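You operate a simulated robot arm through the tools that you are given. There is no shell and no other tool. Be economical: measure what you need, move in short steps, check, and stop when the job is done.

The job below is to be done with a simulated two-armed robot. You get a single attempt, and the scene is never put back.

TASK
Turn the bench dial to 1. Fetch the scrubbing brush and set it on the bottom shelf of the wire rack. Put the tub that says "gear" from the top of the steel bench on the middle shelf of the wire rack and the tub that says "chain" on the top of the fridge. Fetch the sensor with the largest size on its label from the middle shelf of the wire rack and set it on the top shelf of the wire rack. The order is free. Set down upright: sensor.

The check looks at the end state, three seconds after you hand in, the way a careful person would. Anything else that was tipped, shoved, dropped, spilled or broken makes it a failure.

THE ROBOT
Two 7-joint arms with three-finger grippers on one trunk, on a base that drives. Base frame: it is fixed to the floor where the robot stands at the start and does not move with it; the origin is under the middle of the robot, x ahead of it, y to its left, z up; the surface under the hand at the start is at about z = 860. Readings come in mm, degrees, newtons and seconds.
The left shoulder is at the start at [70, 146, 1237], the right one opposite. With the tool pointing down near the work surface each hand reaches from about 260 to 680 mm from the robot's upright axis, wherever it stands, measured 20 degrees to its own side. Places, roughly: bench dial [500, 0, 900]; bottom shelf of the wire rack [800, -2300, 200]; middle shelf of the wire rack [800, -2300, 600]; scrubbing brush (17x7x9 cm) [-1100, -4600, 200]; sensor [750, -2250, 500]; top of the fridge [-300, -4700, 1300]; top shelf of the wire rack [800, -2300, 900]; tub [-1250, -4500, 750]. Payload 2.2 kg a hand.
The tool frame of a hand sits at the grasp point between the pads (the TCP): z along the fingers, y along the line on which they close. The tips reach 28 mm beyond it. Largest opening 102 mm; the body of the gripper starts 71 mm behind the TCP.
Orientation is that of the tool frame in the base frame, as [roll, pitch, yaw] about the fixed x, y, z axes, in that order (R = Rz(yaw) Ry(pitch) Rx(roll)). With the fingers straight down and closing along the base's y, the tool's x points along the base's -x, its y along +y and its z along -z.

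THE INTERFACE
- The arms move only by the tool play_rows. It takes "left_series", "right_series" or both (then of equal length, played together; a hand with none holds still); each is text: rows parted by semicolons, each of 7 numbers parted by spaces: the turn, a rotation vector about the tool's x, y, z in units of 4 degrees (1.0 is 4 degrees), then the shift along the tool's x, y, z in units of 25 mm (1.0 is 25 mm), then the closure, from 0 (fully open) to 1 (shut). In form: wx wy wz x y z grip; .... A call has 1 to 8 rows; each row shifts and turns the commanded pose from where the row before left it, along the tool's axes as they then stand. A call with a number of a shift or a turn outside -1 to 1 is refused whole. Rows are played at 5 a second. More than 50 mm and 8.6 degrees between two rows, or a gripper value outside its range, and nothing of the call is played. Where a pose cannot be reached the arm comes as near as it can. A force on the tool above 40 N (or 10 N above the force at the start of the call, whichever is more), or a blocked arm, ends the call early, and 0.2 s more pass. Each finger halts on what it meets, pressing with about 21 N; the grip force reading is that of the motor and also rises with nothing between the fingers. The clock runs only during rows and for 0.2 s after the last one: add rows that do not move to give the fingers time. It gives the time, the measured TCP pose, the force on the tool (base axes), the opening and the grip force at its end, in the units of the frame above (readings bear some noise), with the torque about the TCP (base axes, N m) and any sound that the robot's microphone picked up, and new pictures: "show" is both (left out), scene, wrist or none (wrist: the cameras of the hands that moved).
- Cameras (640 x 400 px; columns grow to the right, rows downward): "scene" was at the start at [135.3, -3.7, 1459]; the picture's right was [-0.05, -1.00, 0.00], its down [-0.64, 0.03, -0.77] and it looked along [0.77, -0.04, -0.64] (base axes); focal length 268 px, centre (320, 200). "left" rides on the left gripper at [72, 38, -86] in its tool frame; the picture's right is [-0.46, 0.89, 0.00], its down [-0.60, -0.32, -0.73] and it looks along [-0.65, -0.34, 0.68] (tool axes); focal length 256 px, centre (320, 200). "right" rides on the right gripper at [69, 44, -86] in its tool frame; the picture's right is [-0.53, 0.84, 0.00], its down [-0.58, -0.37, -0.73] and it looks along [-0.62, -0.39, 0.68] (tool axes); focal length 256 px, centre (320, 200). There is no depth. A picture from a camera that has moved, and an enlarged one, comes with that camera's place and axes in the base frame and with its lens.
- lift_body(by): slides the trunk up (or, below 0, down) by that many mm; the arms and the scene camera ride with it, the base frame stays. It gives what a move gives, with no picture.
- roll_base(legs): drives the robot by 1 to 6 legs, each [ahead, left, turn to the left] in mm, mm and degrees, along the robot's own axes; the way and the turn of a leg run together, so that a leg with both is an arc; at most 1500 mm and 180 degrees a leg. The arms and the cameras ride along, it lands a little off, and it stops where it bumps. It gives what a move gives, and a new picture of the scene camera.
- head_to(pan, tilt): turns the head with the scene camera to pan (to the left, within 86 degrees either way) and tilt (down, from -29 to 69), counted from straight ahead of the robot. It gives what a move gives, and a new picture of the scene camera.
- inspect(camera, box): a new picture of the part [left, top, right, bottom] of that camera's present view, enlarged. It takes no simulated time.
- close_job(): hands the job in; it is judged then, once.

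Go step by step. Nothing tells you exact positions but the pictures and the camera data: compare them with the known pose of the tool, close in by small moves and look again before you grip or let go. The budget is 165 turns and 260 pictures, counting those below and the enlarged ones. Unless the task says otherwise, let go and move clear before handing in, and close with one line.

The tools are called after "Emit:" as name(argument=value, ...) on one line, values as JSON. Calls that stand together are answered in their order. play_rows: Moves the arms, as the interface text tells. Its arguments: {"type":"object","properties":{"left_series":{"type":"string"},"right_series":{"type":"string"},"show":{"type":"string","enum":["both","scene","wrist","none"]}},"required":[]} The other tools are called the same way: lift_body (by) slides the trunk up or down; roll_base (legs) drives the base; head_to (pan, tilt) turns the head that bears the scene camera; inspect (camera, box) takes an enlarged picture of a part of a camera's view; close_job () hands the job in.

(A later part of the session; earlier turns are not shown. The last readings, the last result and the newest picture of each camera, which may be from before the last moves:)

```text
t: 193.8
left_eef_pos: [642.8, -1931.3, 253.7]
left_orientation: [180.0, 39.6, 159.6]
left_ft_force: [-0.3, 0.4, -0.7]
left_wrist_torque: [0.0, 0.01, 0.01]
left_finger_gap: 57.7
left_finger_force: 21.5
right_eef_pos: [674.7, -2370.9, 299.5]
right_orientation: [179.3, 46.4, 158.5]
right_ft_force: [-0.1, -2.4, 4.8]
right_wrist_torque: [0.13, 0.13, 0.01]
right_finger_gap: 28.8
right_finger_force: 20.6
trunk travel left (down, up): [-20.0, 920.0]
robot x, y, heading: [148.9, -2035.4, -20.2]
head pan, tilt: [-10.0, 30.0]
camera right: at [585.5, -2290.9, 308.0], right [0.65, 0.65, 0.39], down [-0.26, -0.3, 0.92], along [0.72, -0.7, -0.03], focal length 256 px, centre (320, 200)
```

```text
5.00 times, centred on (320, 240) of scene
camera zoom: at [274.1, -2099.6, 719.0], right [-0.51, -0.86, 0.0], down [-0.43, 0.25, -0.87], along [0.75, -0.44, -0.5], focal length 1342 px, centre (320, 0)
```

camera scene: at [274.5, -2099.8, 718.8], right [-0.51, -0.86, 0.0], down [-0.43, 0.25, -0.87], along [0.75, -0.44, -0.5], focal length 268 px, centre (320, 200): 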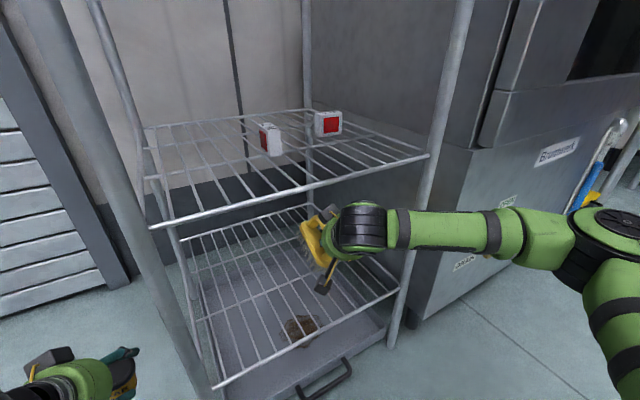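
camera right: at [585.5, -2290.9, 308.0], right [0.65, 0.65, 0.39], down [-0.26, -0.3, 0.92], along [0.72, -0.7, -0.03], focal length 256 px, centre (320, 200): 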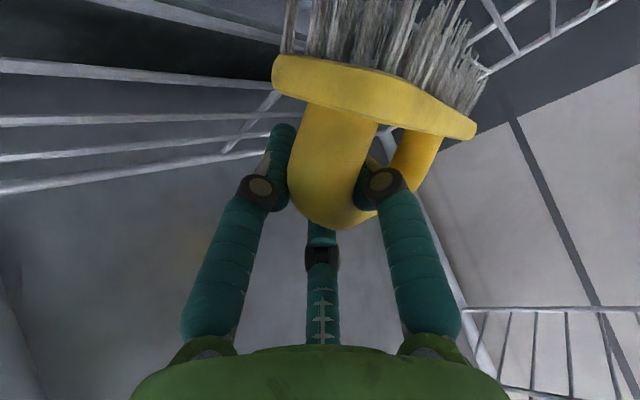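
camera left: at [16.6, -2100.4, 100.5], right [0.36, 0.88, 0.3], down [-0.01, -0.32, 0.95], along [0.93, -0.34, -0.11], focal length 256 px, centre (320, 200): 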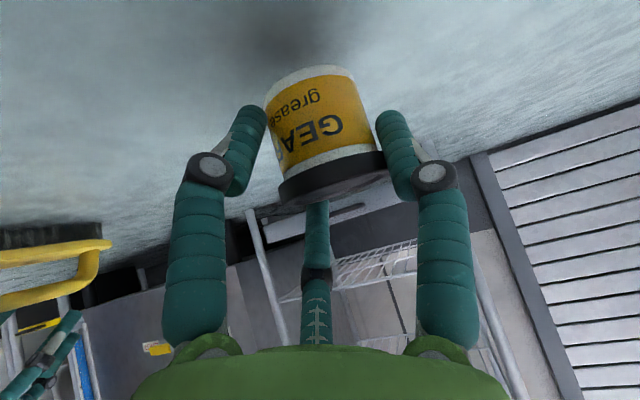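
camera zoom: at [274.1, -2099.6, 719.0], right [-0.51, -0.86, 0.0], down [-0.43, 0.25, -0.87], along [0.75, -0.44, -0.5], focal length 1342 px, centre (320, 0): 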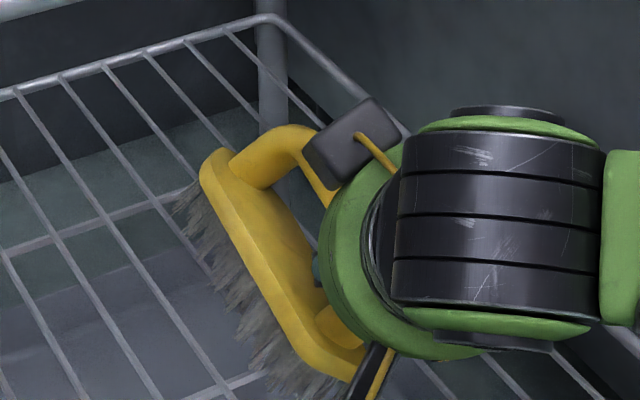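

The brush has rolled about 40° (handle leaning right). I'll lift 35 mm and roll the hand to bring the brush upright before setting it down.

Emit:
play_rows(right_series="0 0 0 -0.5 0 -0.48 0.8;0 0 0 -0.5 0 -0.48 0.8;0.86 0 -0.9 0 0 0 0.8;0.86 0 -0.9 0 0 0 0.8;0.86 0 -0.9 0 0 0 0.8;0.86 0 -0.9 0 0 0 0.8;0 0 0 0 0 0 0.8", show="both")

Emit:
inspect(camera="scene", box=[270, 180, 370, 260])

```text
t: 195.4
left_eef_pos: [643.1, -1931.2, 254.1]
left_orientation: [179.9, 39.7, 159.6]
left_ft_force: [0.4, -0.2, -1.7]
left_wrist_torque: [0.02, -0.03, 0.01]
left_finger_gap: 57.3
left_finger_force: 21.1
right_eef_pos: [673.8, -2371.4, 332.5]
right_orientation: [-152.8, 42.9, 178.2]
right_ft_force: [0.1, -0.5, -2.5]
right_wrist_torque: [-0.03, 0.09, 0.01]
right_finger_gap: 28.4
right_finger_force: 21.0
trunk travel left (down, up): [-20.0, 920.0]
robot x, y, heading: [151.7, -2036.8, -20.7]
head pan, tilt: [-10.0, 30.0]
camera scene: at [274.6, -2099.8, 718.8], right [-0.51, -0.86, 0.0], down [-0.43, 0.25, -0.87], along [0.75, -0.44, -0.5], focal length 268 px, centre (320, 200)
camera right: at [585.8, -2289.7, 325.7], right [0.68, 0.73, 0.08], down [-0.13, 0.02, 0.99], along [0.72, -0.68, 0.11], focal length 256 px, centre (320, 200)
```

scene: 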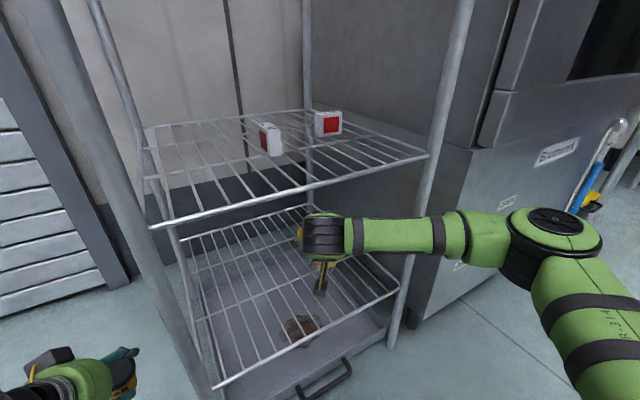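
right: 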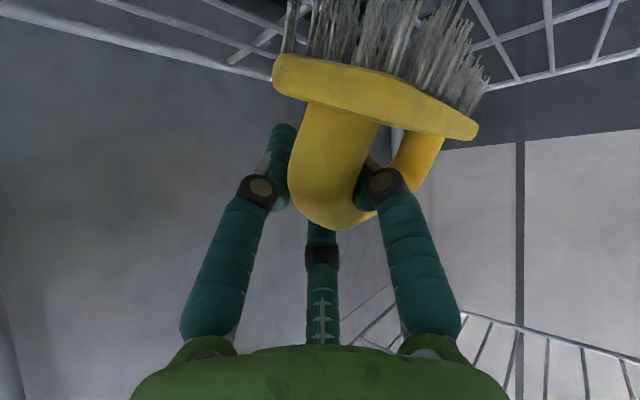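

```text
5.00 times, centred on (320, 220) of scene
camera zoom: at [274.6, -2099.8, 718.8], right [-0.51, -0.86, 0.0], down [-0.43, 0.25, -0.87], along [0.75, -0.44, -0.5], focal length 1342 px, centre (320, 100)
```

zoom: 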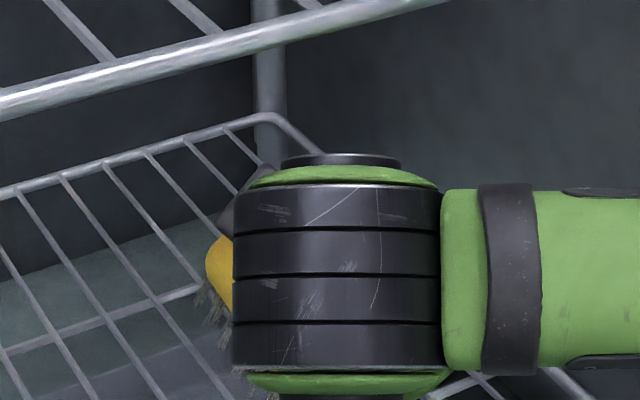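

About 25° of lean remains; rolling the hand further.

Emit:
play_rows(right_series="0.86 0 -0.9 0 0 0 0.8;0.86 0 -0.9 0 0 0 0.8;0.86 0 -0.9 0 0 0 0.8;0.86 0 -0.9 0 0 0 0.8;0.86 0 -0.9 0 0 0 0.8;0 0 0 0 0 0 0.8", show="both")

```text
t: 196.8
left_eef_pos: [644.3, -1932.0, 253.9]
left_orientation: [179.9, 39.6, 159.6]
left_ft_force: [0.6, 0.8, -1.5]
left_wrist_torque: [0.02, 0.0, 0.01]
left_finger_gap: 57.4
left_finger_force: 20.7
right_eef_pos: [672.8, -2369.8, 331.5]
right_orientation: [-125.2, 31.0, -164.9]
right_ft_force: [-0.4, -0.3, -1.4]
right_wrist_torque: [-0.03, 0.06, -0.02]
right_finger_gap: 28.4
right_finger_force: 21.2
trunk travel left (down, up): [-20.0, 920.0]
robot x, y, heading: [150.0, -2038.8, -20.7]
head pan, tilt: [-10.0, 30.0]
camera scene: at [274.6, -2099.8, 718.8], right [-0.51, -0.86, 0.0], down [-0.43, 0.25, -0.87], along [0.75, -0.44, -0.5], focal length 268 px, centre (320, 200)
camera right: at [583.4, -2295.2, 307.9], right [0.66, 0.68, -0.32], down [0.02, 0.41, 0.91], along [0.75, -0.61, 0.26], focal length 256 px, centre (320, 200)
```

scene: 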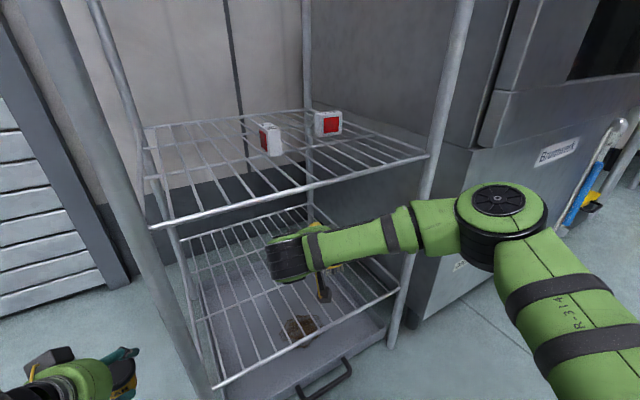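
right: 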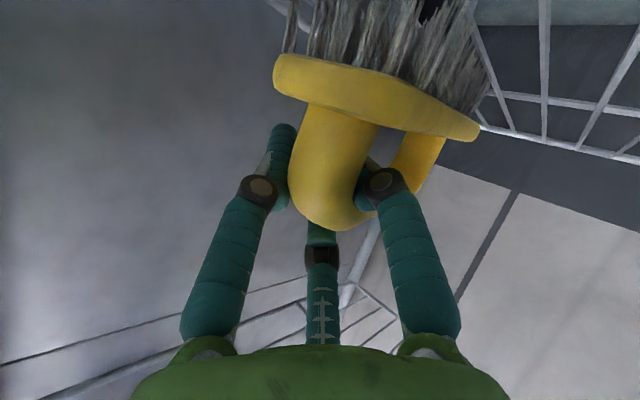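

The brush is now upright in world terms. Moving 15 mm back (away from the post line) and lowering in steps.

Emit:
play_rows(right_series="0 0 0 0.25 -0.08 -0.15 0.8;0 0 0 0.25 -0.08 -0.15 0.8;0 0 0 0.16 0.21 0.15 0.8;0 0 0 0.16 0.21 0.15 0.8;0 0 0 0 0 0 0.8", show="none")

Emit:
play_rows(right_series="0 0 0 0.08 0.11 0.08 0.8;0 0 0 0 0 0 0.8", show="none")

Emit:
play_rows(right_series="0 0 0 0.08 0.11 0.08 0.8;0 0 0 0 0 0 0.8", show="wrist")

```text
t: 198.1
left_eef_pos: [644.3, -1932.2, 254.4]
left_orientation: [179.9, 39.7, 159.6]
left_ft_force: [0.4, 0.2, -1.0]
left_wrist_torque: [-0.02, 0.0, -0.03]
left_finger_gap: 57.7
left_finger_force: 21.3
right_eef_pos: [659.0, -2371.2, 319.7]
right_orientation: [-124.9, 31.3, -165.0]
right_ft_force: [-2.4, -2.5, 7.6]
right_wrist_torque: [-0.28, -0.67, -0.28]
right_finger_gap: 28.4
right_finger_force: 20.9
trunk travel left (down, up): [-20.0, 920.0]
robot x, y, heading: [150.5, -2034.9, -20.2]
head pan, tilt: [-10.0, 30.0]
```

```text
t: 198.7
left_eef_pos: [643.4, -1931.2, 254.6]
left_orientation: [179.9, 39.6, 159.7]
left_ft_force: [-0.4, -0.1, -2.2]
left_wrist_torque: [0.0, 0.02, 0.0]
left_finger_gap: 57.2
left_finger_force: 20.8
right_eef_pos: [658.8, -2372.1, 314.1]
right_orientation: [-125.1, 31.1, -165.0]
right_ft_force: [-3.9, 1.0, 11.2]
right_wrist_torque: [-0.3, -0.74, -0.02]
right_finger_gap: 29.8
right_finger_force: 20.9
trunk travel left (down, up): [-20.0, 920.0]
robot x, y, heading: [151.2, -2040.2, -20.4]
head pan, tilt: [-10.0, 30.0]
```

```text
t: 199.2
left_eef_pos: [644.0, -1931.1, 253.4]
left_orientation: [179.9, 39.6, 159.6]
left_ft_force: [1.0, 1.2, -2.5]
left_wrist_torque: [0.02, 0.06, 0.01]
left_finger_gap: 57.4
left_finger_force: 20.9
right_eef_pos: [659.8, -2370.5, 310.1]
right_orientation: [-125.1, 31.1, -164.9]
right_ft_force: [-2.7, 0.3, 10.0]
right_wrist_torque: [-0.28, -0.62, -0.01]
right_finger_gap: 31.1
right_finger_force: 21.1
trunk travel left (down, up): [-20.0, 920.0]
robot x, y, heading: [149.1, -2035.5, -20.5]
head pan, tilt: [-10.0, 30.0]
camera right: at [569.0, -2295.3, 285.2], right [0.66, 0.68, -0.32], down [0.02, 0.41, 0.91], along [0.75, -0.61, 0.26], focal length 256 px, centre (320, 200)
```

right: 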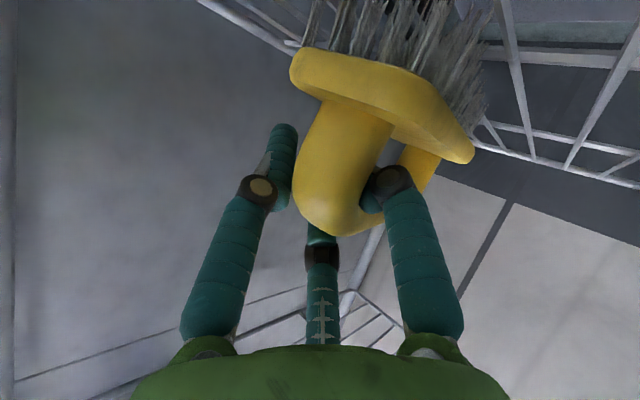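

The brush is resting on the wires, upright. Opening gently and checking.

Emit:
play_rows(right_series="0 0 0 0 0 0 0.66;0 0 0 0 0 0 0.58;0 0 0 0 0 0 0.5;0 0 0 0 0 0 0.5", show="both")

```text
t: 200.2
left_eef_pos: [644.4, -1931.6, 253.1]
left_orientation: [179.9, 39.6, 159.7]
left_ft_force: [0.5, -1.2, -1.3]
left_wrist_torque: [0.02, 0.02, 0.01]
left_finger_gap: 57.6
left_finger_force: 20.6
right_eef_pos: [658.8, -2371.0, 308.9]
right_orientation: [-125.2, 31.1, -164.9]
right_ft_force: [-0.2, -0.7, 1.7]
right_wrist_torque: [-0.08, -0.04, 0.0]
right_finger_gap: 52.7
right_finger_force: 0.3
trunk travel left (down, up): [-20.0, 920.0]
robot x, y, heading: [149.3, -2033.7, -20.6]
head pan, tilt: [-10.0, 30.0]
camera scene: at [274.3, -2099.7, 718.9], right [-0.51, -0.86, 0.0], down [-0.43, 0.25, -0.87], along [0.75, -0.44, -0.5], focal length 268 px, centre (320, 200)
camera right: at [569.2, -2295.6, 284.7], right [0.66, 0.68, -0.32], down [0.02, 0.41, 0.91], along [0.75, -0.61, 0.26], focal length 256 px, centre (320, 200)
```

scene: 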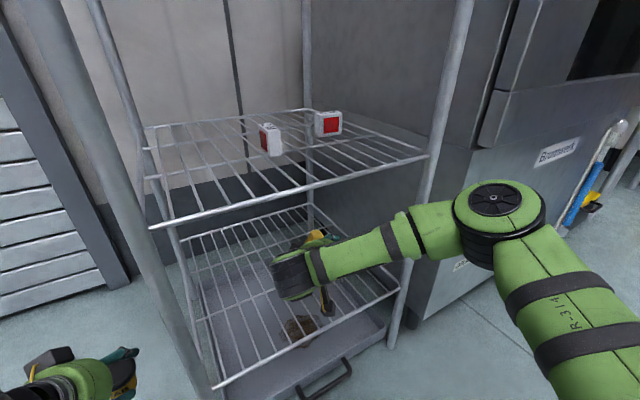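
right: 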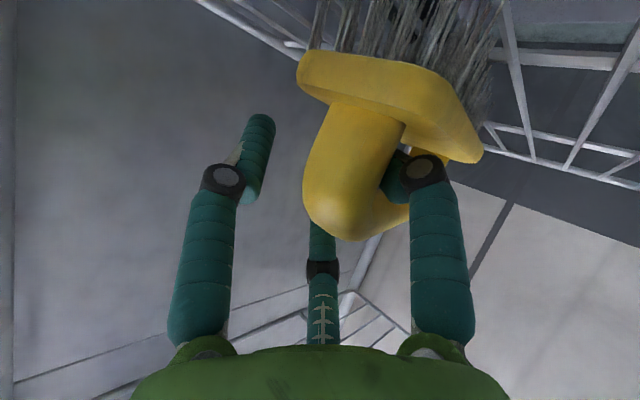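

Released; brush stands upright. Withdrawing along the finger axis.

Emit:
play_rows(right_series="0 0 0 0 0 -0.5 0.5;0 0 0 0 0 -0.8 0.5;0 0 0 0 0 -0.8 0.5;0 0 0 0 0 -0.8 0.5;0 0 0 0 0 -0.8 0.5", show="both")

```text
t: 201.4
left_eef_pos: [643.4, -1932.2, 252.7]
left_orientation: [179.9, 39.6, 159.6]
left_ft_force: [0.4, -0.1, -0.9]
left_wrist_torque: [-0.03, 0.02, 0.0]
left_finger_gap: 57.5
left_finger_force: 20.8
right_eef_pos: [611.7, -2305.6, 354.3]
right_orientation: [-125.2, 31.1, -165.1]
right_ft_force: [-0.4, -0.5, -0.7]
right_wrist_torque: [0.0, 0.03, -0.01]
right_finger_gap: 51.0
right_finger_force: 0.0
trunk travel left (down, up): [-20.0, 920.0]
robot x, y, heading: [148.5, -2039.5, -20.7]
head pan, tilt: [-10.0, 30.0]
camera scene: at [274.5, -2099.8, 718.8], right [-0.51, -0.86, 0.0], down [-0.43, 0.25, -0.87], along [0.75, -0.44, -0.5], focal length 268 px, centre (320, 200)
camera right: at [521.9, -2229.9, 330.3], right [0.66, 0.68, -0.32], down [0.02, 0.41, 0.91], along [0.75, -0.61, 0.26], focal length 256 px, centre (320, 200)
```

scene: 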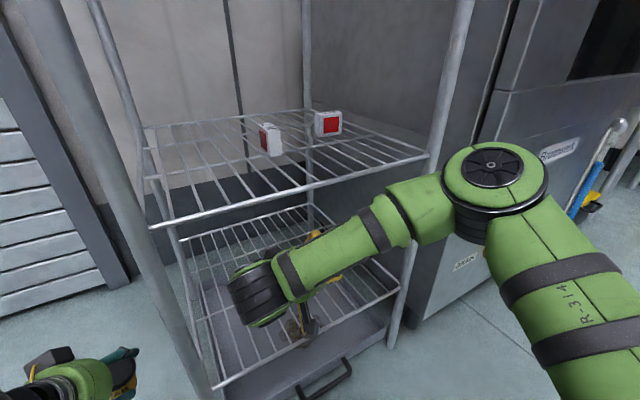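
right: 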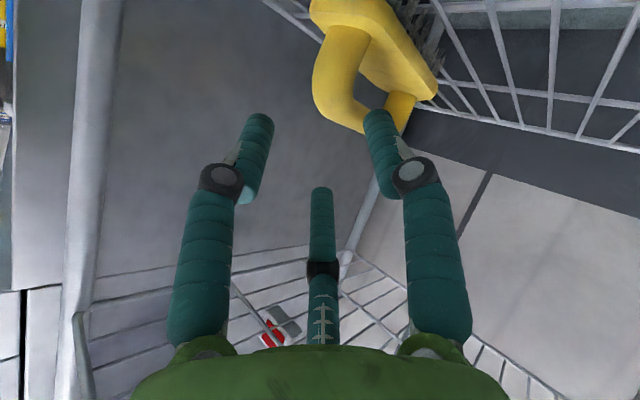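

Clear of the handle. Backing out along the heading and checking the brush.

Emit:
roll_base(legs=[[-330, 0, 0]])

Emit:
inspect(camera="scene", box=[200, 130, 420, 310])

```text
t: 203.6
left_eef_pos: [332.3, -1814.2, 253.7]
left_orientation: [179.9, 39.7, 159.8]
left_ft_force: [-0.5, -0.1, -2.0]
left_wrist_torque: [-0.02, -0.02, 0.02]
left_finger_gap: 57.1
left_finger_force: 20.7
right_eef_pos: [301.3, -2187.9, 354.4]
right_orientation: [-125.1, 31.1, -164.7]
right_ft_force: [-0.3, -0.2, -0.2]
right_wrist_torque: [0.01, 0.0, -0.01]
right_finger_gap: 50.7
right_finger_force: 0.0
trunk travel left (down, up): [-20.0, 920.0]
robot x, y, heading: [-160.0, -1918.5, -20.6]
head pan, tilt: [-10.0, 30.0]
camera scene: at [-36.4, -1982.9, 718.8], right [-0.51, -0.86, 0.0], down [-0.43, 0.25, -0.87], along [0.75, -0.44, -0.5], focal length 268 px, centre (320, 200)
```

scene: 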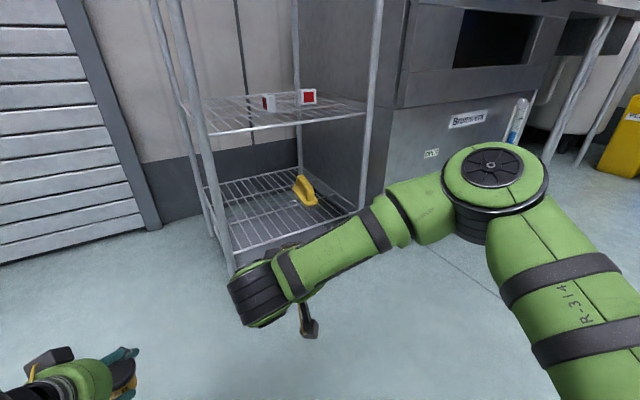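

```text
2.22 times, centred on (310, 220) of scene
camera zoom: at [-36.4, -1982.9, 718.8], right [-0.51, -0.86, 0.0], down [-0.43, 0.25, -0.87], along [0.75, -0.44, -0.5], focal length 597 px, centre (342, 156)
```

zoom: 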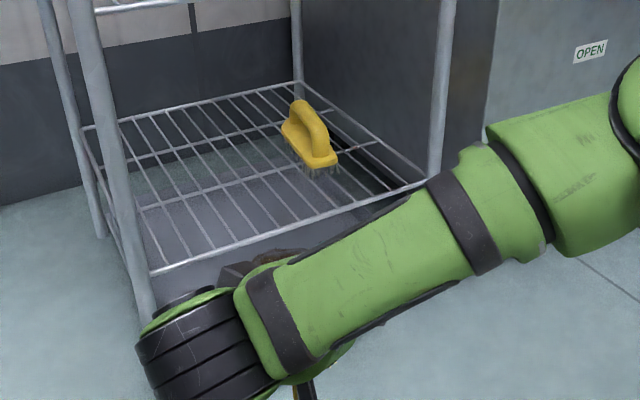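

The brush stands upright on the bottom shelf. Now I raise the trunk for the middle shelf and return the right hand to a neutral, retracted pose.

Emit:
lift_body(by=375)

Emit:
play_rows(right_series="-0.86 0 0.9 0 0 0 0.3;-0.86 0 0.9 0 0 0 0.3;-0.86 0 0.9 0 0 0 0.3;-0.86 0 0.9 0 0 0 0.3;-0.86 0 0.9 0 0 0 0.3;-0.86 0 0.9 0 0 0 0.3;-0.86 0 0.9 0 0 0 0.3;-0.86 0 0.9 0 0 0 0.3", show="none")

Emit:
play_rows(right_series="-0.86 0.5 0.9 0 0 0 0.3;0 1 0 0 0 0 0.3;0 1 0 0 0 0 0.3;0 1 0 0 0 0 0.3;0 1 0 0 0 0 0.3;0 1 0 0 0 0 0.3;0 1 0 0 0 0 0.3;0 1 0 0 0 0 0.3", show="none")

Emit:
play_rows(right_series="0 1 0 0.4 -0.5 0 0.3;0 1 0 0.4 -0.5 0 0.3;0 1 0 0.4 -0.5 0 0.3;0 0.5 0 0.8 -0.5 0 0.3;0 0 0 0.8 -0.5 0 0.3;0 0 0 0.8 -0.5 0 0.3;0 0 0 0.8 -0.5 0 0.3;0 0 0 0.8 -0.5 0 0.3", show="scene")

```text
t: 207.3
left_eef_pos: [332.4, -1812.6, 629.5]
left_orientation: [179.9, 39.6, 159.7]
left_ft_force: [0.2, 0.5, -1.8]
left_wrist_torque: [0.01, 0.02, 0.03]
left_finger_gap: 56.7
left_finger_force: 21.1
right_eef_pos: [301.9, -2186.9, 728.1]
right_orientation: [-125.3, 31.1, -164.8]
right_ft_force: [-0.1, -0.2, 0.5]
right_wrist_torque: [0.0, 0.02, 0.01]
right_finger_gap: 51.2
right_finger_force: 0.0
trunk travel left (down, up): [-395.0, 545.0]
robot x, y, heading: [-161.3, -1919.8, -20.7]
head pan, tilt: [-10.0, 30.0]
```

```text
t: 209.1
left_eef_pos: [332.7, -1815.4, 627.9]
left_orientation: [-180.0, 39.7, 159.7]
left_ft_force: [-0.8, -1.1, -1.6]
left_wrist_torque: [0.01, 0.02, 0.01]
left_finger_gap: 57.1
left_finger_force: 21.6
right_eef_pos: [300.4, -2187.7, 728.8]
right_orientation: [-173.5, 46.1, 163.6]
right_ft_force: [0.1, -0.2, -0.2]
right_wrist_torque: [0.04, 0.03, 0.02]
right_finger_gap: 71.4
right_finger_force: 0.1
trunk travel left (down, up): [-395.0, 545.0]
robot x, y, heading: [-163.7, -1919.2, -20.6]
head pan, tilt: [-10.0, 30.0]
```

```text
t: 210.9
left_eef_pos: [332.5, -1814.8, 628.4]
left_orientation: [179.9, 39.7, 159.7]
left_ft_force: [0.3, 0.7, -1.3]
left_wrist_torque: [0.01, 0.05, -0.01]
left_finger_gap: 57.0
left_finger_force: 21.3
right_eef_pos: [302.0, -2186.8, 730.3]
right_orientation: [179.7, 16.2, 158.8]
right_ft_force: [0.0, 0.0, 0.2]
right_wrist_torque: [0.01, -0.02, -0.03]
right_finger_gap: 71.6
right_finger_force: 0.1
trunk travel left (down, up): [-395.0, 545.0]
robot x, y, heading: [-164.8, -1918.1, -20.6]
head pan, tilt: [-10.0, 30.0]
```

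```text
t: 212.7
left_eef_pos: [332.5, -1814.3, 628.7]
left_orientation: [179.9, 39.6, 159.7]
left_ft_force: [-0.1, 0.0, -1.8]
left_wrist_torque: [-0.02, 0.03, -0.05]
left_finger_gap: 56.8
left_finger_force: 20.7
right_eef_pos: [145.8, -2233.9, 717.7]
right_orientation: [179.6, 2.3, 158.8]
right_ft_force: [-0.2, 0.2, 0.1]
right_wrist_torque: [-0.01, 0.02, 0.04]
right_finger_gap: 71.6
right_finger_force: 0.1
trunk travel left (down, up): [-395.0, 545.0]
robot x, y, heading: [-158.6, -1922.3, -20.6]
head pan, tilt: [-10.0, 30.0]
camera scene: at [-36.8, -1983.1, 1093.9], right [-0.51, -0.86, 0.0], down [-0.43, 0.25, -0.87], along [0.75, -0.44, -0.5], focal length 268 px, centre (320, 200)
```

scene: 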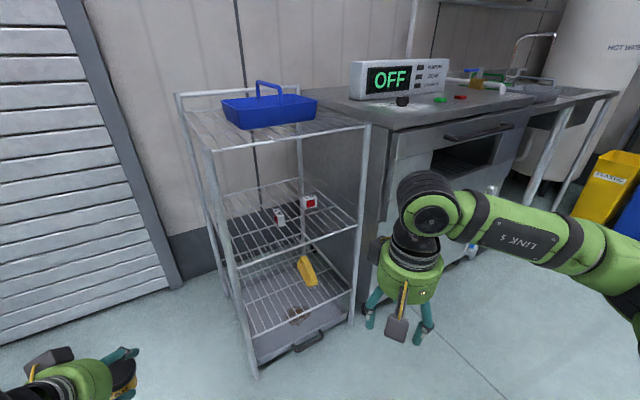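

Now I drive to a staging spot for the left hand: raise 25 mm and shift right.

Emit:
lift_body(by=25)

Emit:
roll_base(legs=[[139, -200, 0]])

Emit:
head_to(pan=15, tilt=35)

Emit:
inspect(camera="left", box=[0, 0, 640, 400])

```text
t: 213.4
left_eef_pos: [331.4, -1813.8, 653.8]
left_orientation: [179.8, 39.6, 159.7]
left_ft_force: [-1.3, 0.0, -0.9]
left_wrist_torque: [-0.04, 0.0, -0.02]
left_finger_gap: 56.8
left_finger_force: 20.7
right_eef_pos: [145.7, -2235.9, 741.5]
right_orientation: [179.7, 2.3, 158.8]
right_ft_force: [-0.3, -0.6, 0.0]
right_wrist_torque: [0.01, -0.02, -0.01]
right_finger_gap: 71.4
right_finger_force: 0.1
trunk travel left (down, up): [-420.0, 520.0]
robot x, y, heading: [-160.0, -1922.0, -20.7]
head pan, tilt: [-10.0, 30.0]
```

```text
t: 215.2
left_eef_pos: [394.1, -2047.3, 653.6]
left_orientation: [179.9, 39.7, 159.7]
left_ft_force: [0.8, -0.1, -0.6]
left_wrist_torque: [-0.02, 0.06, 0.0]
left_finger_gap: 57.0
left_finger_force: 21.6
right_eef_pos: [207.7, -2468.6, 741.6]
right_orientation: [179.6, 2.4, 158.8]
right_ft_force: [-0.6, -0.9, -0.7]
right_wrist_torque: [0.03, 0.0, 0.0]
right_finger_gap: 71.6
right_finger_force: 0.1
trunk travel left (down, up): [-420.0, 520.0]
robot x, y, heading: [-100.7, -2155.1, -20.6]
head pan, tilt: [-10.0, 30.0]
camera scene: at [25.7, -2217.2, 1118.8], right [-0.51, -0.86, 0.0], down [-0.43, 0.25, -0.87], along [0.75, -0.44, -0.5], focal length 268 px, centre (320, 200)
```

scene: 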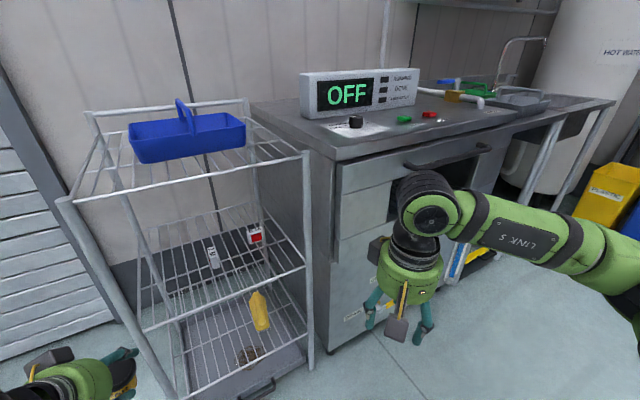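

```text
t: 216.1
left_eef_pos: [393.6, -2048.4, 653.0]
left_orientation: [179.9, 39.7, 159.7]
left_ft_force: [-1.3, -0.4, -1.4]
left_wrist_torque: [0.01, 0.0, 0.01]
left_finger_gap: 56.8
left_finger_force: 21.0
right_eef_pos: [207.7, -2467.7, 741.1]
right_orientation: [179.6, 2.4, 158.7]
right_ft_force: [0.2, 0.1, 0.3]
right_wrist_torque: [0.01, 0.02, -0.01]
right_finger_gap: 71.2
right_finger_force: 0.1
trunk travel left (down, up): [-420.0, 520.0]
robot x, y, heading: [-100.8, -2155.7, -20.4]
head pan, tilt: [15.0, 35.0]
camera scene: at [35.3, -2179.3, 1111.0], right [-0.1, -1.0, 0.0], down [-0.57, 0.06, -0.82], along [0.82, -0.08, -0.57], focal length 268 px, centre (320, 200)
```

scene: 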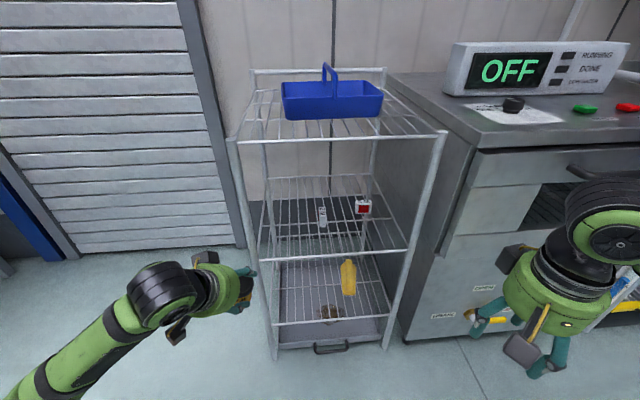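

```text
1.00 times, centred on (320, 200) of left (not enlarged: the box is as wide or as high as the picture)
camera zoom: at [303.7, -1974.3, 673.4], right [0.64, 0.71, 0.3], down [-0.11, -0.3, 0.95], along [0.76, -0.64, -0.11], focal length 256 px, centre (320, 200)
```

zoom: 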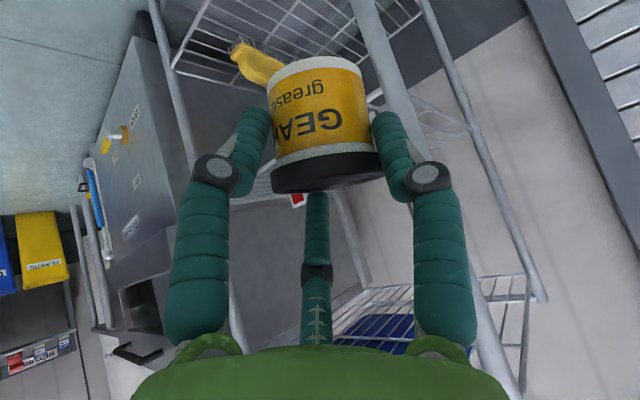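

The rack geometry agrees. I'll roll the hand 10° to level the tub, shift 55 mm right so the hand clears the left post, then drive in.

Emit:
play_rows(left_series="0.96 0 -0.8 0 0 0 0.75;0.96 0 -0.8 0 0 0 0.75;0 0 0 0 0 0 0.75", show="none")

Emit:
roll_base(legs=[[0, -55, 0], [160, 0, 0]])

Emit:
inspect(camera="left", box=[0, 0, 640, 400])

```text
t: 216.8
left_eef_pos: [394.6, -2046.8, 652.9]
left_orientation: [-167.1, 38.8, 167.9]
left_ft_force: [0.3, 0.7, -0.9]
left_wrist_torque: [0.0, 0.04, 0.01]
left_finger_gap: 56.6
left_finger_force: 20.3
right_eef_pos: [207.7, -2468.0, 742.0]
right_orientation: [179.6, 2.2, 158.8]
right_ft_force: [-0.6, -0.6, -0.8]
right_wrist_torque: [0.03, 0.02, 0.02]
right_finger_gap: 71.7
right_finger_force: 0.1
trunk travel left (down, up): [-420.0, 520.0]
robot x, y, heading: [-99.9, -2150.2, -20.4]
head pan, tilt: [15.0, 35.0]
```

```text
t: 218.8
left_eef_pos: [522.8, -2153.4, 652.9]
left_orientation: [-167.1, 38.8, 168.0]
left_ft_force: [0.2, 0.2, -2.2]
left_wrist_torque: [-0.01, 0.04, -0.05]
left_finger_gap: 56.8
left_finger_force: 21.3
right_eef_pos: [338.1, -2573.6, 740.5]
right_orientation: [179.6, 2.4, 158.9]
right_ft_force: [1.1, 0.0, 0.5]
right_wrist_torque: [0.02, 0.0, -0.01]
right_finger_gap: 71.7
right_finger_force: 0.1
trunk travel left (down, up): [-420.0, 520.0]
robot x, y, heading: [31.2, -2257.9, -20.5]
head pan, tilt: [15.0, 35.0]
camera scene: at [163.8, -2285.6, 1110.9], right [-0.09, -1.0, 0.0], down [-0.57, 0.05, -0.82], along [0.81, -0.08, -0.57], focal length 268 px, centre (320, 200)
```

scene: 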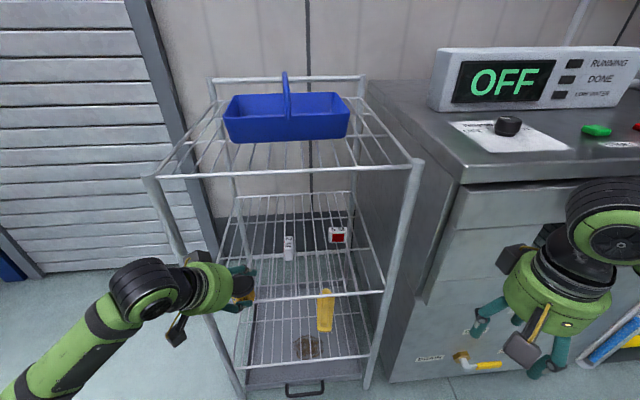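

```text
1.00 times, centred on (320, 200) of left (not enlarged: the box is as wide or as high as the picture)
camera zoom: at [432.8, -2077.5, 666.4], right [0.65, 0.74, 0.14], down [-0.05, -0.14, 0.99], along [0.75, -0.65, -0.05], focal length 256 px, centre (320, 200)
```

zoom: 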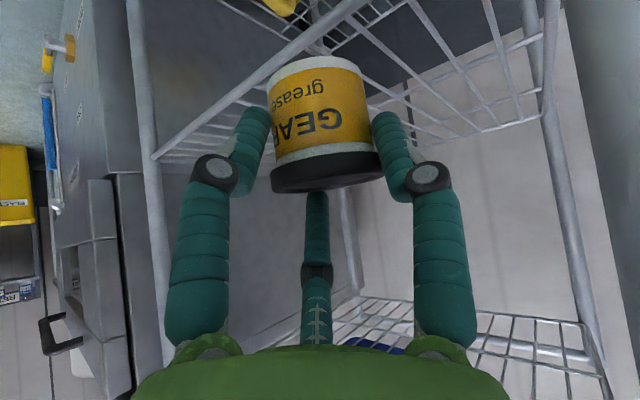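

Tub vertical, posts clear. Driving 90 mm further.

Emit:
roll_base(legs=[[92, 0, 0]])

Emit:
inspect(camera="scene", box=[140, 180, 400, 360])

Emit:
inspect(camera="left", box=[0, 0, 640, 400])

```text
t: 219.9
left_eef_pos: [607.6, -2186.1, 653.5]
left_orientation: [-167.2, 38.8, 168.0]
left_ft_force: [0.8, -0.9, -1.7]
left_wrist_torque: [-0.03, 0.01, 0.01]
left_finger_gap: 56.4
left_finger_force: 20.5
right_eef_pos: [423.3, -2605.8, 740.7]
right_orientation: [179.6, 2.3, 158.9]
right_ft_force: [-0.4, 0.5, 0.6]
right_wrist_torque: [0.02, 0.05, -0.02]
right_finger_gap: 71.5
right_finger_force: 0.1
trunk travel left (down, up): [-420.0, 520.0]
robot x, y, heading: [115.6, -2293.2, -20.6]
head pan, tilt: [15.0, 35.0]
camera scene: at [249.9, -2317.7, 1110.9], right [-0.09, -1.0, 0.0], down [-0.57, 0.05, -0.82], along [0.81, -0.08, -0.57], focal length 268 px, centre (320, 200)
```

scene: 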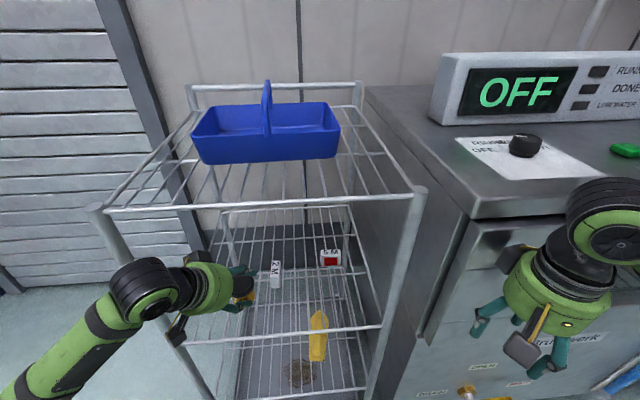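

```text
2.22 times, centred on (270, 270) of scene
camera zoom: at [249.9, -2317.7, 1110.9], right [-0.09, -1.0, 0.0], down [-0.57, 0.05, -0.82], along [0.81, -0.08, -0.57], focal length 597 px, centre (431, 44)
```

zoom: 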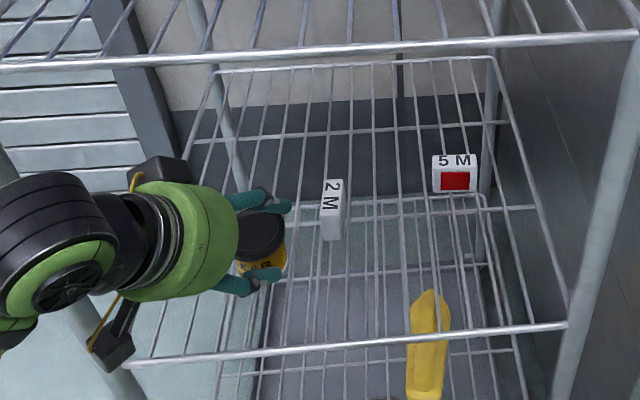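

```text
1.00 times, centred on (320, 200) of left (not enlarged: the box is as wide or as high as the picture)
camera zoom: at [518.7, -2109.6, 666.4], right [0.65, 0.74, 0.14], down [-0.05, -0.14, 0.99], along [0.75, -0.65, -0.05], focal length 256 px, centre (320, 200)
```

zoom: 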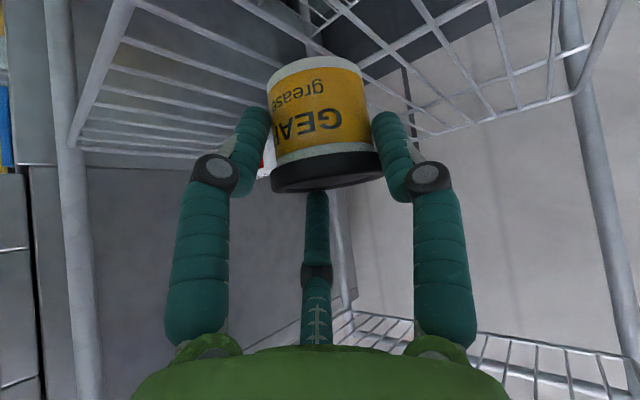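

Tub is over the middle shelf's front-left, clear of the 2 M sensor. Lowering.

Emit:
play_rows(left_series="0 0 0 0.25 0.07 0.3 0.75;0 0 0 0.25 0.07 0.3 0.75;0 0 0 0.2 0.055 0.24 0.75;0 0 0 0 0 0 0.75", show="wrist")

Emit:
play_rows(left_series="0 0 0 0.08 0.02 0.09 0.75;0 0 0 0 0 0 0.75", show="none")

Emit:
play_rows(left_series="0 0 0 0.08 0.02 0.09 0.75;0 0 0 0 0 0 0.75", show="none")

Emit:
play_rows(left_series="0 0 0 0.08 0.02 0.09 0.75;0 0 0 0 0 0 0.75", show="none")

```text
t: 220.9
left_eef_pos: [607.9, -2187.1, 626.4]
left_orientation: [-167.3, 38.9, 168.1]
left_ft_force: [0.4, 0.0, -1.7]
left_wrist_torque: [0.0, 0.0, -0.02]
left_finger_gap: 56.5
left_finger_force: 21.4
right_eef_pos: [421.4, -2605.9, 741.7]
right_orientation: [179.7, 2.3, 159.0]
right_ft_force: [-0.2, 0.1, 0.2]
right_wrist_torque: [0.03, 0.02, 0.02]
right_finger_gap: 71.4
right_finger_force: 0.1
trunk travel left (down, up): [-420.0, 520.0]
robot x, y, heading: [113.9, -2290.8, -20.3]
head pan, tilt: [15.0, 35.0]
camera left: at [519.3, -2109.4, 638.9], right [0.65, 0.74, 0.14], down [-0.05, -0.14, 0.99], along [0.75, -0.65, -0.05], focal length 256 px, centre (320, 200)
```

left: 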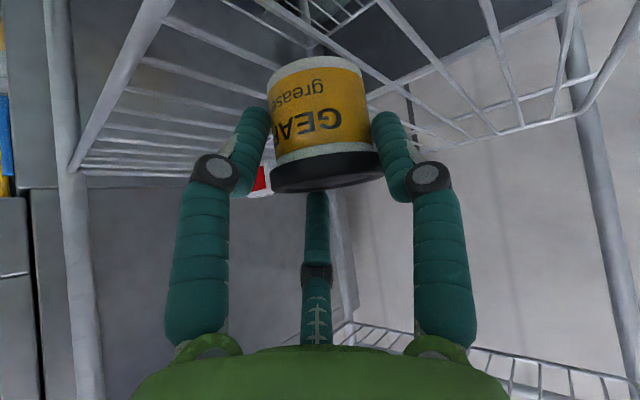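

```text
t: 221.5
left_eef_pos: [609.3, -2185.6, 623.3]
left_orientation: [-167.2, 38.9, 168.1]
left_ft_force: [0.0, -0.8, -1.4]
left_wrist_torque: [0.0, 0.02, 0.0]
left_finger_gap: 56.8
left_finger_force: 21.0
right_eef_pos: [422.0, -2605.8, 742.1]
right_orientation: [179.7, 2.4, 158.9]
right_ft_force: [-0.1, 0.5, -0.1]
right_wrist_torque: [-0.01, -0.02, 0.01]
right_finger_gap: 71.7
right_finger_force: 0.1
trunk travel left (down, up): [-420.0, 520.0]
robot x, y, heading: [113.7, -2291.2, -20.3]
head pan, tilt: [15.0, 35.0]
```

```text
t: 222.1
left_eef_pos: [608.7, -2186.3, 620.3]
left_orientation: [-167.2, 38.9, 167.9]
left_ft_force: [-0.7, -0.6, -2.2]
left_wrist_torque: [0.02, 0.0, 0.01]
left_finger_gap: 56.7
left_finger_force: 21.0
right_eef_pos: [421.3, -2605.3, 742.5]
right_orientation: [179.6, 2.3, 158.9]
right_ft_force: [0.4, -0.6, 0.9]
right_wrist_torque: [0.01, 0.01, 0.01]
right_finger_gap: 71.4
right_finger_force: 0.1
trunk travel left (down, up): [-420.0, 520.0]
robot x, y, heading: [116.3, -2292.3, -20.3]
head pan, tilt: [15.0, 35.0]
```

```text
t: 222.7
left_eef_pos: [608.2, -2185.9, 616.9]
left_orientation: [-167.1, 38.9, 168.1]
left_ft_force: [-0.3, 0.5, -0.6]
left_wrist_torque: [-0.02, 0.01, 0.02]
left_finger_gap: 56.5
left_finger_force: 20.8
right_eef_pos: [422.5, -2605.6, 741.8]
right_orientation: [179.6, 2.3, 158.9]
right_ft_force: [-0.7, 0.4, -0.2]
right_wrist_torque: [0.02, -0.01, -0.01]
right_finger_gap: 71.4
right_finger_force: 0.0
trunk travel left (down, up): [-420.0, 520.0]
robot x, y, heading: [115.6, -2289.7, -20.2]
head pan, tilt: [15.0, 35.0]
```

No contact yet; continuing in 3 mm steps.

Emit:
play_rows(left_series="0 0 0 0.08 0.02 0.09 0.75;0 0 0 0 0 0 0.75", show="none")

Emit:
play_rows(left_series="0 0 0 0.08 0.02 0.09 0.75;0 0 0 0 0 0 0.75", show="none")

Emit:
play_rows(left_series="0 0 0 0.08 0.02 0.09 0.75;0 0 0 0 0 0 0.75", show="wrist")

```text
t: 223.3
left_eef_pos: [609.1, -2185.4, 612.1]
left_orientation: [-167.1, 38.8, 168.0]
left_ft_force: [0.9, -0.2, -0.8]
left_wrist_torque: [0.03, 0.02, -0.02]
left_finger_gap: 56.4
left_finger_force: 21.1
right_eef_pos: [422.0, -2605.7, 742.5]
right_orientation: [179.6, 2.4, 158.8]
right_ft_force: [0.2, 0.9, 0.0]
right_wrist_torque: [0.03, 0.0, 0.01]
right_finger_gap: 71.2
right_finger_force: 0.1
trunk travel left (down, up): [-420.0, 520.0]
robot x, y, heading: [117.9, -2292.6, -20.3]
head pan, tilt: [15.0, 35.0]
```

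```text
t: 223.9
left_eef_pos: [608.0, -2184.8, 611.9]
left_orientation: [-167.3, 39.1, 168.0]
left_ft_force: [-0.3, 1.0, 6.0]
left_wrist_torque: [0.16, 0.12, -0.06]
left_finger_gap: 56.3
left_finger_force: 20.9
right_eef_pos: [421.9, -2604.9, 741.8]
right_orientation: [179.6, 2.3, 158.9]
right_ft_force: [-0.6, 0.3, -0.2]
right_wrist_torque: [0.02, 0.0, 0.01]
right_finger_gap: 71.4
right_finger_force: 0.0
trunk travel left (down, up): [-420.0, 520.0]
robot x, y, heading: [115.8, -2291.8, -20.2]
head pan, tilt: [15.0, 35.0]
```

```text
t: 224.5
left_eef_pos: [608.6, -2185.2, 611.8]
left_orientation: [-167.1, 39.4, 168.0]
left_ft_force: [0.7, 3.5, 21.2]
left_wrist_torque: [0.03, 0.14, -0.06]
left_finger_gap: 57.0
left_finger_force: 21.0
right_eef_pos: [420.1, -2606.2, 742.2]
right_orientation: [179.5, 2.3, 158.9]
right_ft_force: [-0.7, -0.3, 0.0]
right_wrist_torque: [0.01, 0.01, 0.0]
right_finger_gap: 71.5
right_finger_force: 0.0
trunk travel left (down, up): [-420.0, 520.0]
robot x, y, heading: [116.3, -2290.3, -20.5]
head pan, tilt: [15.0, 35.0]
camera left: at [518.0, -2109.1, 623.9], right [0.65, 0.74, 0.14], down [-0.06, -0.14, 0.99], along [0.76, -0.65, -0.04], focal length 256 px, centre (320, 200)
```

left: 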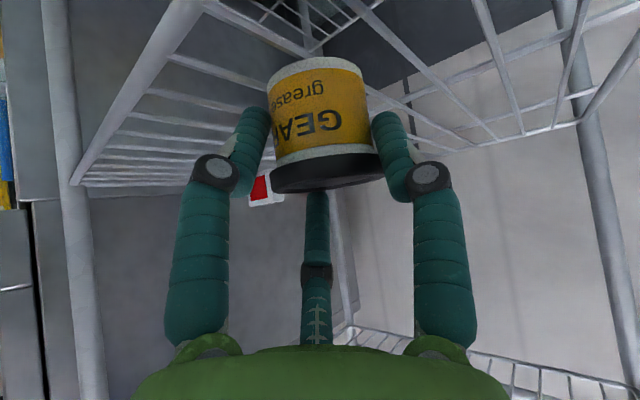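

Solid contact. Relieving slightly, opening, and withdrawing along the fingers.

Emit:
play_rows(left_series="0 0 0 -0.06 -0.015 -0.07 0.75;0 0 0 0 0 0 0.5;0 0 0 0 0 0 0.35;0 0 0 0 0 0 0.28;0 0 0 0 0 0 0.28", show="wrist")

Emit:
play_rows(left_series="0 0 0 0 0 -0.5 0.28;0 0 0 0 0 -0.7 0.28;0 0 0 0 0 -0.8 0.28;0 0 0 0 0 -0.8 0.28", show="wrist")

Emit:
inspect(camera="scene", box=[140, 180, 400, 360])

```text
t: 225.7
left_eef_pos: [607.7, -2184.0, 610.7]
left_orientation: [-167.2, 38.8, 168.0]
left_ft_force: [-1.3, -0.3, -0.7]
left_wrist_torque: [0.0, 0.01, 0.0]
left_finger_gap: 73.4
left_finger_force: 0.1
right_eef_pos: [422.1, -2606.8, 741.2]
right_orientation: [179.5, 2.3, 158.9]
right_ft_force: [0.2, -0.6, -0.3]
right_wrist_torque: [0.02, 0.01, -0.03]
right_finger_gap: 71.2
right_finger_force: 0.0
trunk travel left (down, up): [-420.0, 520.0]
robot x, y, heading: [115.9, -2292.2, -20.2]
head pan, tilt: [15.0, 35.0]
camera left: at [517.4, -2109.1, 624.0], right [0.65, 0.74, 0.14], down [-0.05, -0.14, 0.99], along [0.75, -0.65, -0.05], focal length 256 px, centre (320, 200)
```

left: 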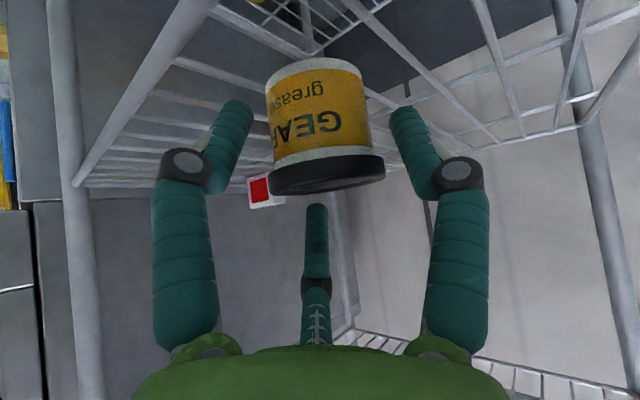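

```text
t: 226.7
left_eef_pos: [595.3, -2157.6, 654.5]
left_orientation: [-167.1, 38.9, 168.0]
left_ft_force: [-0.1, -0.1, -0.6]
left_wrist_torque: [0.03, 0.0, 0.03]
left_finger_gap: 73.5
left_finger_force: 0.1
left hand out of reach, approached as far as the arm can: row 3, 4
right_eef_pos: [421.6, -2605.2, 741.4]
right_orientation: [179.6, 2.3, 158.9]
right_ft_force: [0.0, 0.4, 0.2]
right_wrist_torque: [-0.01, 0.02, -0.03]
right_finger_gap: 71.4
right_finger_force: 0.0
trunk travel left (down, up): [-420.0, 520.0]
robot x, y, heading: [113.3, -2293.0, -20.4]
head pan, tilt: [15.0, 35.0]
camera left: at [506.5, -2081.2, 668.3], right [0.65, 0.74, 0.14], down [-0.05, -0.14, 0.99], along [0.75, -0.65, -0.05], focal length 256 px, centre (320, 200)
```

left: 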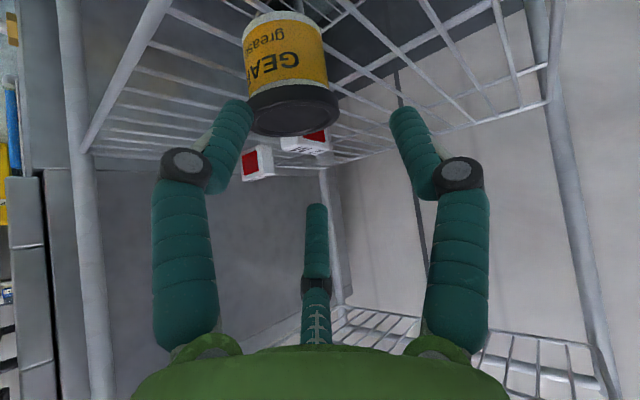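

```text
2.22 times, centred on (270, 270) of scene
camera zoom: at [248.9, -2317.4, 1111.1], right [-0.09, -1.0, 0.0], down [-0.57, 0.05, -0.82], along [0.82, -0.08, -0.57], focal length 597 px, centre (431, 44)
```

zoom: 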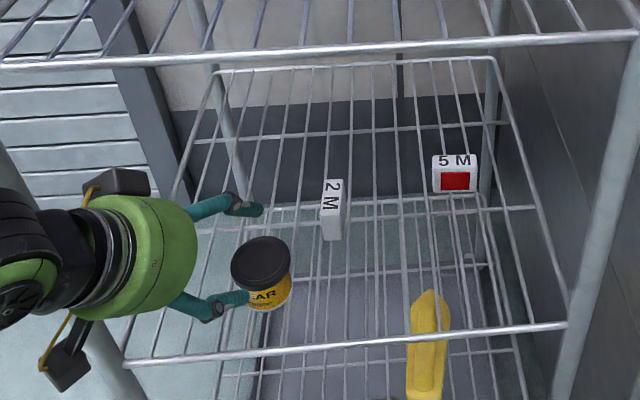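

The tub stands upright. Raising the trunk 40 mm for clearance and backing out.

Emit:
lift_body(by=40)

Emit:
roll_base(legs=[[-260, 0, 0]])

Emit:
inspect(camera="scene", box=[200, 160, 420, 330])

```text
t: 227.6
left_eef_pos: [596.5, -2157.4, 694.9]
left_orientation: [-167.1, 38.8, 168.0]
left_ft_force: [0.1, 0.8, 1.0]
left_wrist_torque: [0.01, -0.01, 0.0]
left_finger_gap: 73.6
left_finger_force: 0.1
right_eef_pos: [422.1, -2604.8, 782.2]
right_orientation: [179.5, 2.3, 158.9]
right_ft_force: [0.6, 0.5, 0.2]
right_wrist_torque: [0.0, 0.01, 0.0]
right_finger_gap: 71.4
right_finger_force: 0.0
trunk travel left (down, up): [-460.0, 480.0]
robot x, y, heading: [113.4, -2293.4, -20.7]
head pan, tilt: [15.0, 35.0]
```

```text
t: 229.4
left_eef_pos: [351.7, -2066.8, 694.1]
left_orientation: [-167.2, 39.0, 168.1]
left_ft_force: [-0.1, 0.0, -0.5]
left_wrist_torque: [0.02, 0.01, 0.01]
left_finger_gap: 73.3
left_finger_force: 0.0
right_eef_pos: [177.3, -2514.2, 782.6]
right_orientation: [179.6, 2.4, 158.9]
right_ft_force: [-1.3, 0.0, 0.3]
right_wrist_torque: [-0.03, -0.03, -0.03]
right_finger_gap: 71.6
right_finger_force: 0.0
trunk travel left (down, up): [-460.0, 480.0]
robot x, y, heading: [-129.5, -2202.2, -20.3]
head pan, tilt: [15.0, 35.0]
camera scene: at [4.4, -2226.3, 1151.1], right [-0.09, -1.0, 0.0], down [-0.57, 0.05, -0.82], along [0.82, -0.08, -0.57], focal length 268 px, centre (320, 200)
```

scene: 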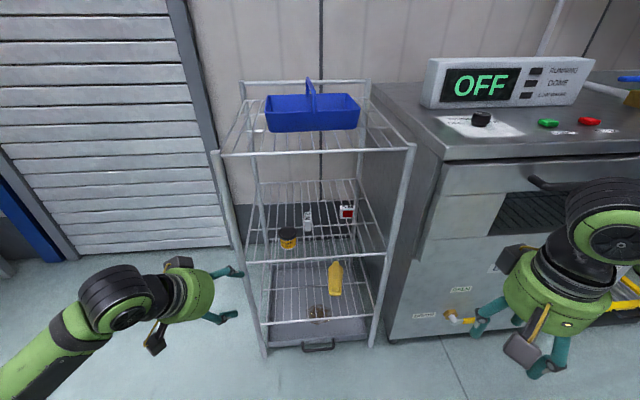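

```text
2.35 times, centred on (310, 245) of scene
camera zoom: at [4.4, -2226.3, 1151.1], right [-0.09, -1.0, 0.0], down [-0.57, 0.05, -0.82], along [0.82, -0.08, -0.57], focal length 632 px, centre (344, 94)
```

zoom: 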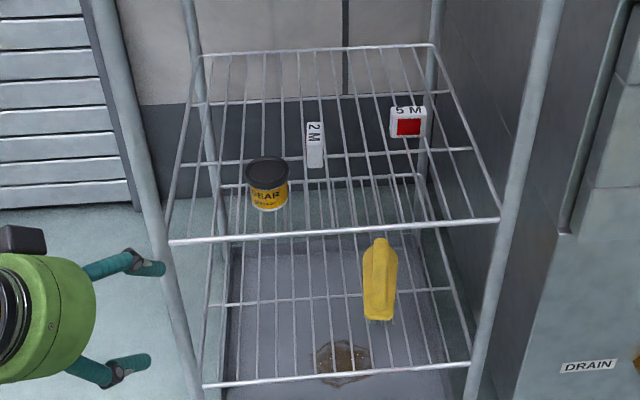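

Everything placed looks right. Next the 5 M sensor (≈54×26×40 mm) at about (733, -2387): I restore the left hand's roll, turn its yaw to face +x, and pitch to about 50°.

Emit:
play_rows(left_series="-0.96 0 0.8 0 0 0 0.2;-0.96 0 0.8 0 0 0 0.2;-0.8 0 -0.96 0 0 0 0.2;-0.8 0 -0.96 0 0 0 0.2;-0.8 0 -0.96 0 0 0 0.2;-0.8 0 -0.96 0 0 0 0.2;0 -1 0 0 0 0 0.2;0 -1 0 0 0 0 0.2", show="none")

```text
t: 231.2
left_eef_pos: [380.1, -2068.3, 684.9]
left_orientation: [179.9, 47.6, 179.7]
left_ft_force: [0.7, -0.6, 0.3]
left_wrist_torque: [-0.02, 0.0, 0.03]
left_finger_gap: 81.7
left_finger_force: 0.1
left hand out of reach, approached as far as the arm can: row 1, 2, 3, 7, 8
right_eef_pos: [178.3, -2514.9, 782.2]
right_orientation: [179.6, 2.2, 159.0]
right_ft_force: [-0.9, 0.3, -0.6]
right_wrist_torque: [0.01, 0.02, 0.0]
right_finger_gap: 71.3
right_finger_force: 0.0
trunk travel left (down, up): [-460.0, 480.0]
robot x, y, heading: [-125.5, -2198.6, -20.1]
head pan, tilt: [15.0, 35.0]
```

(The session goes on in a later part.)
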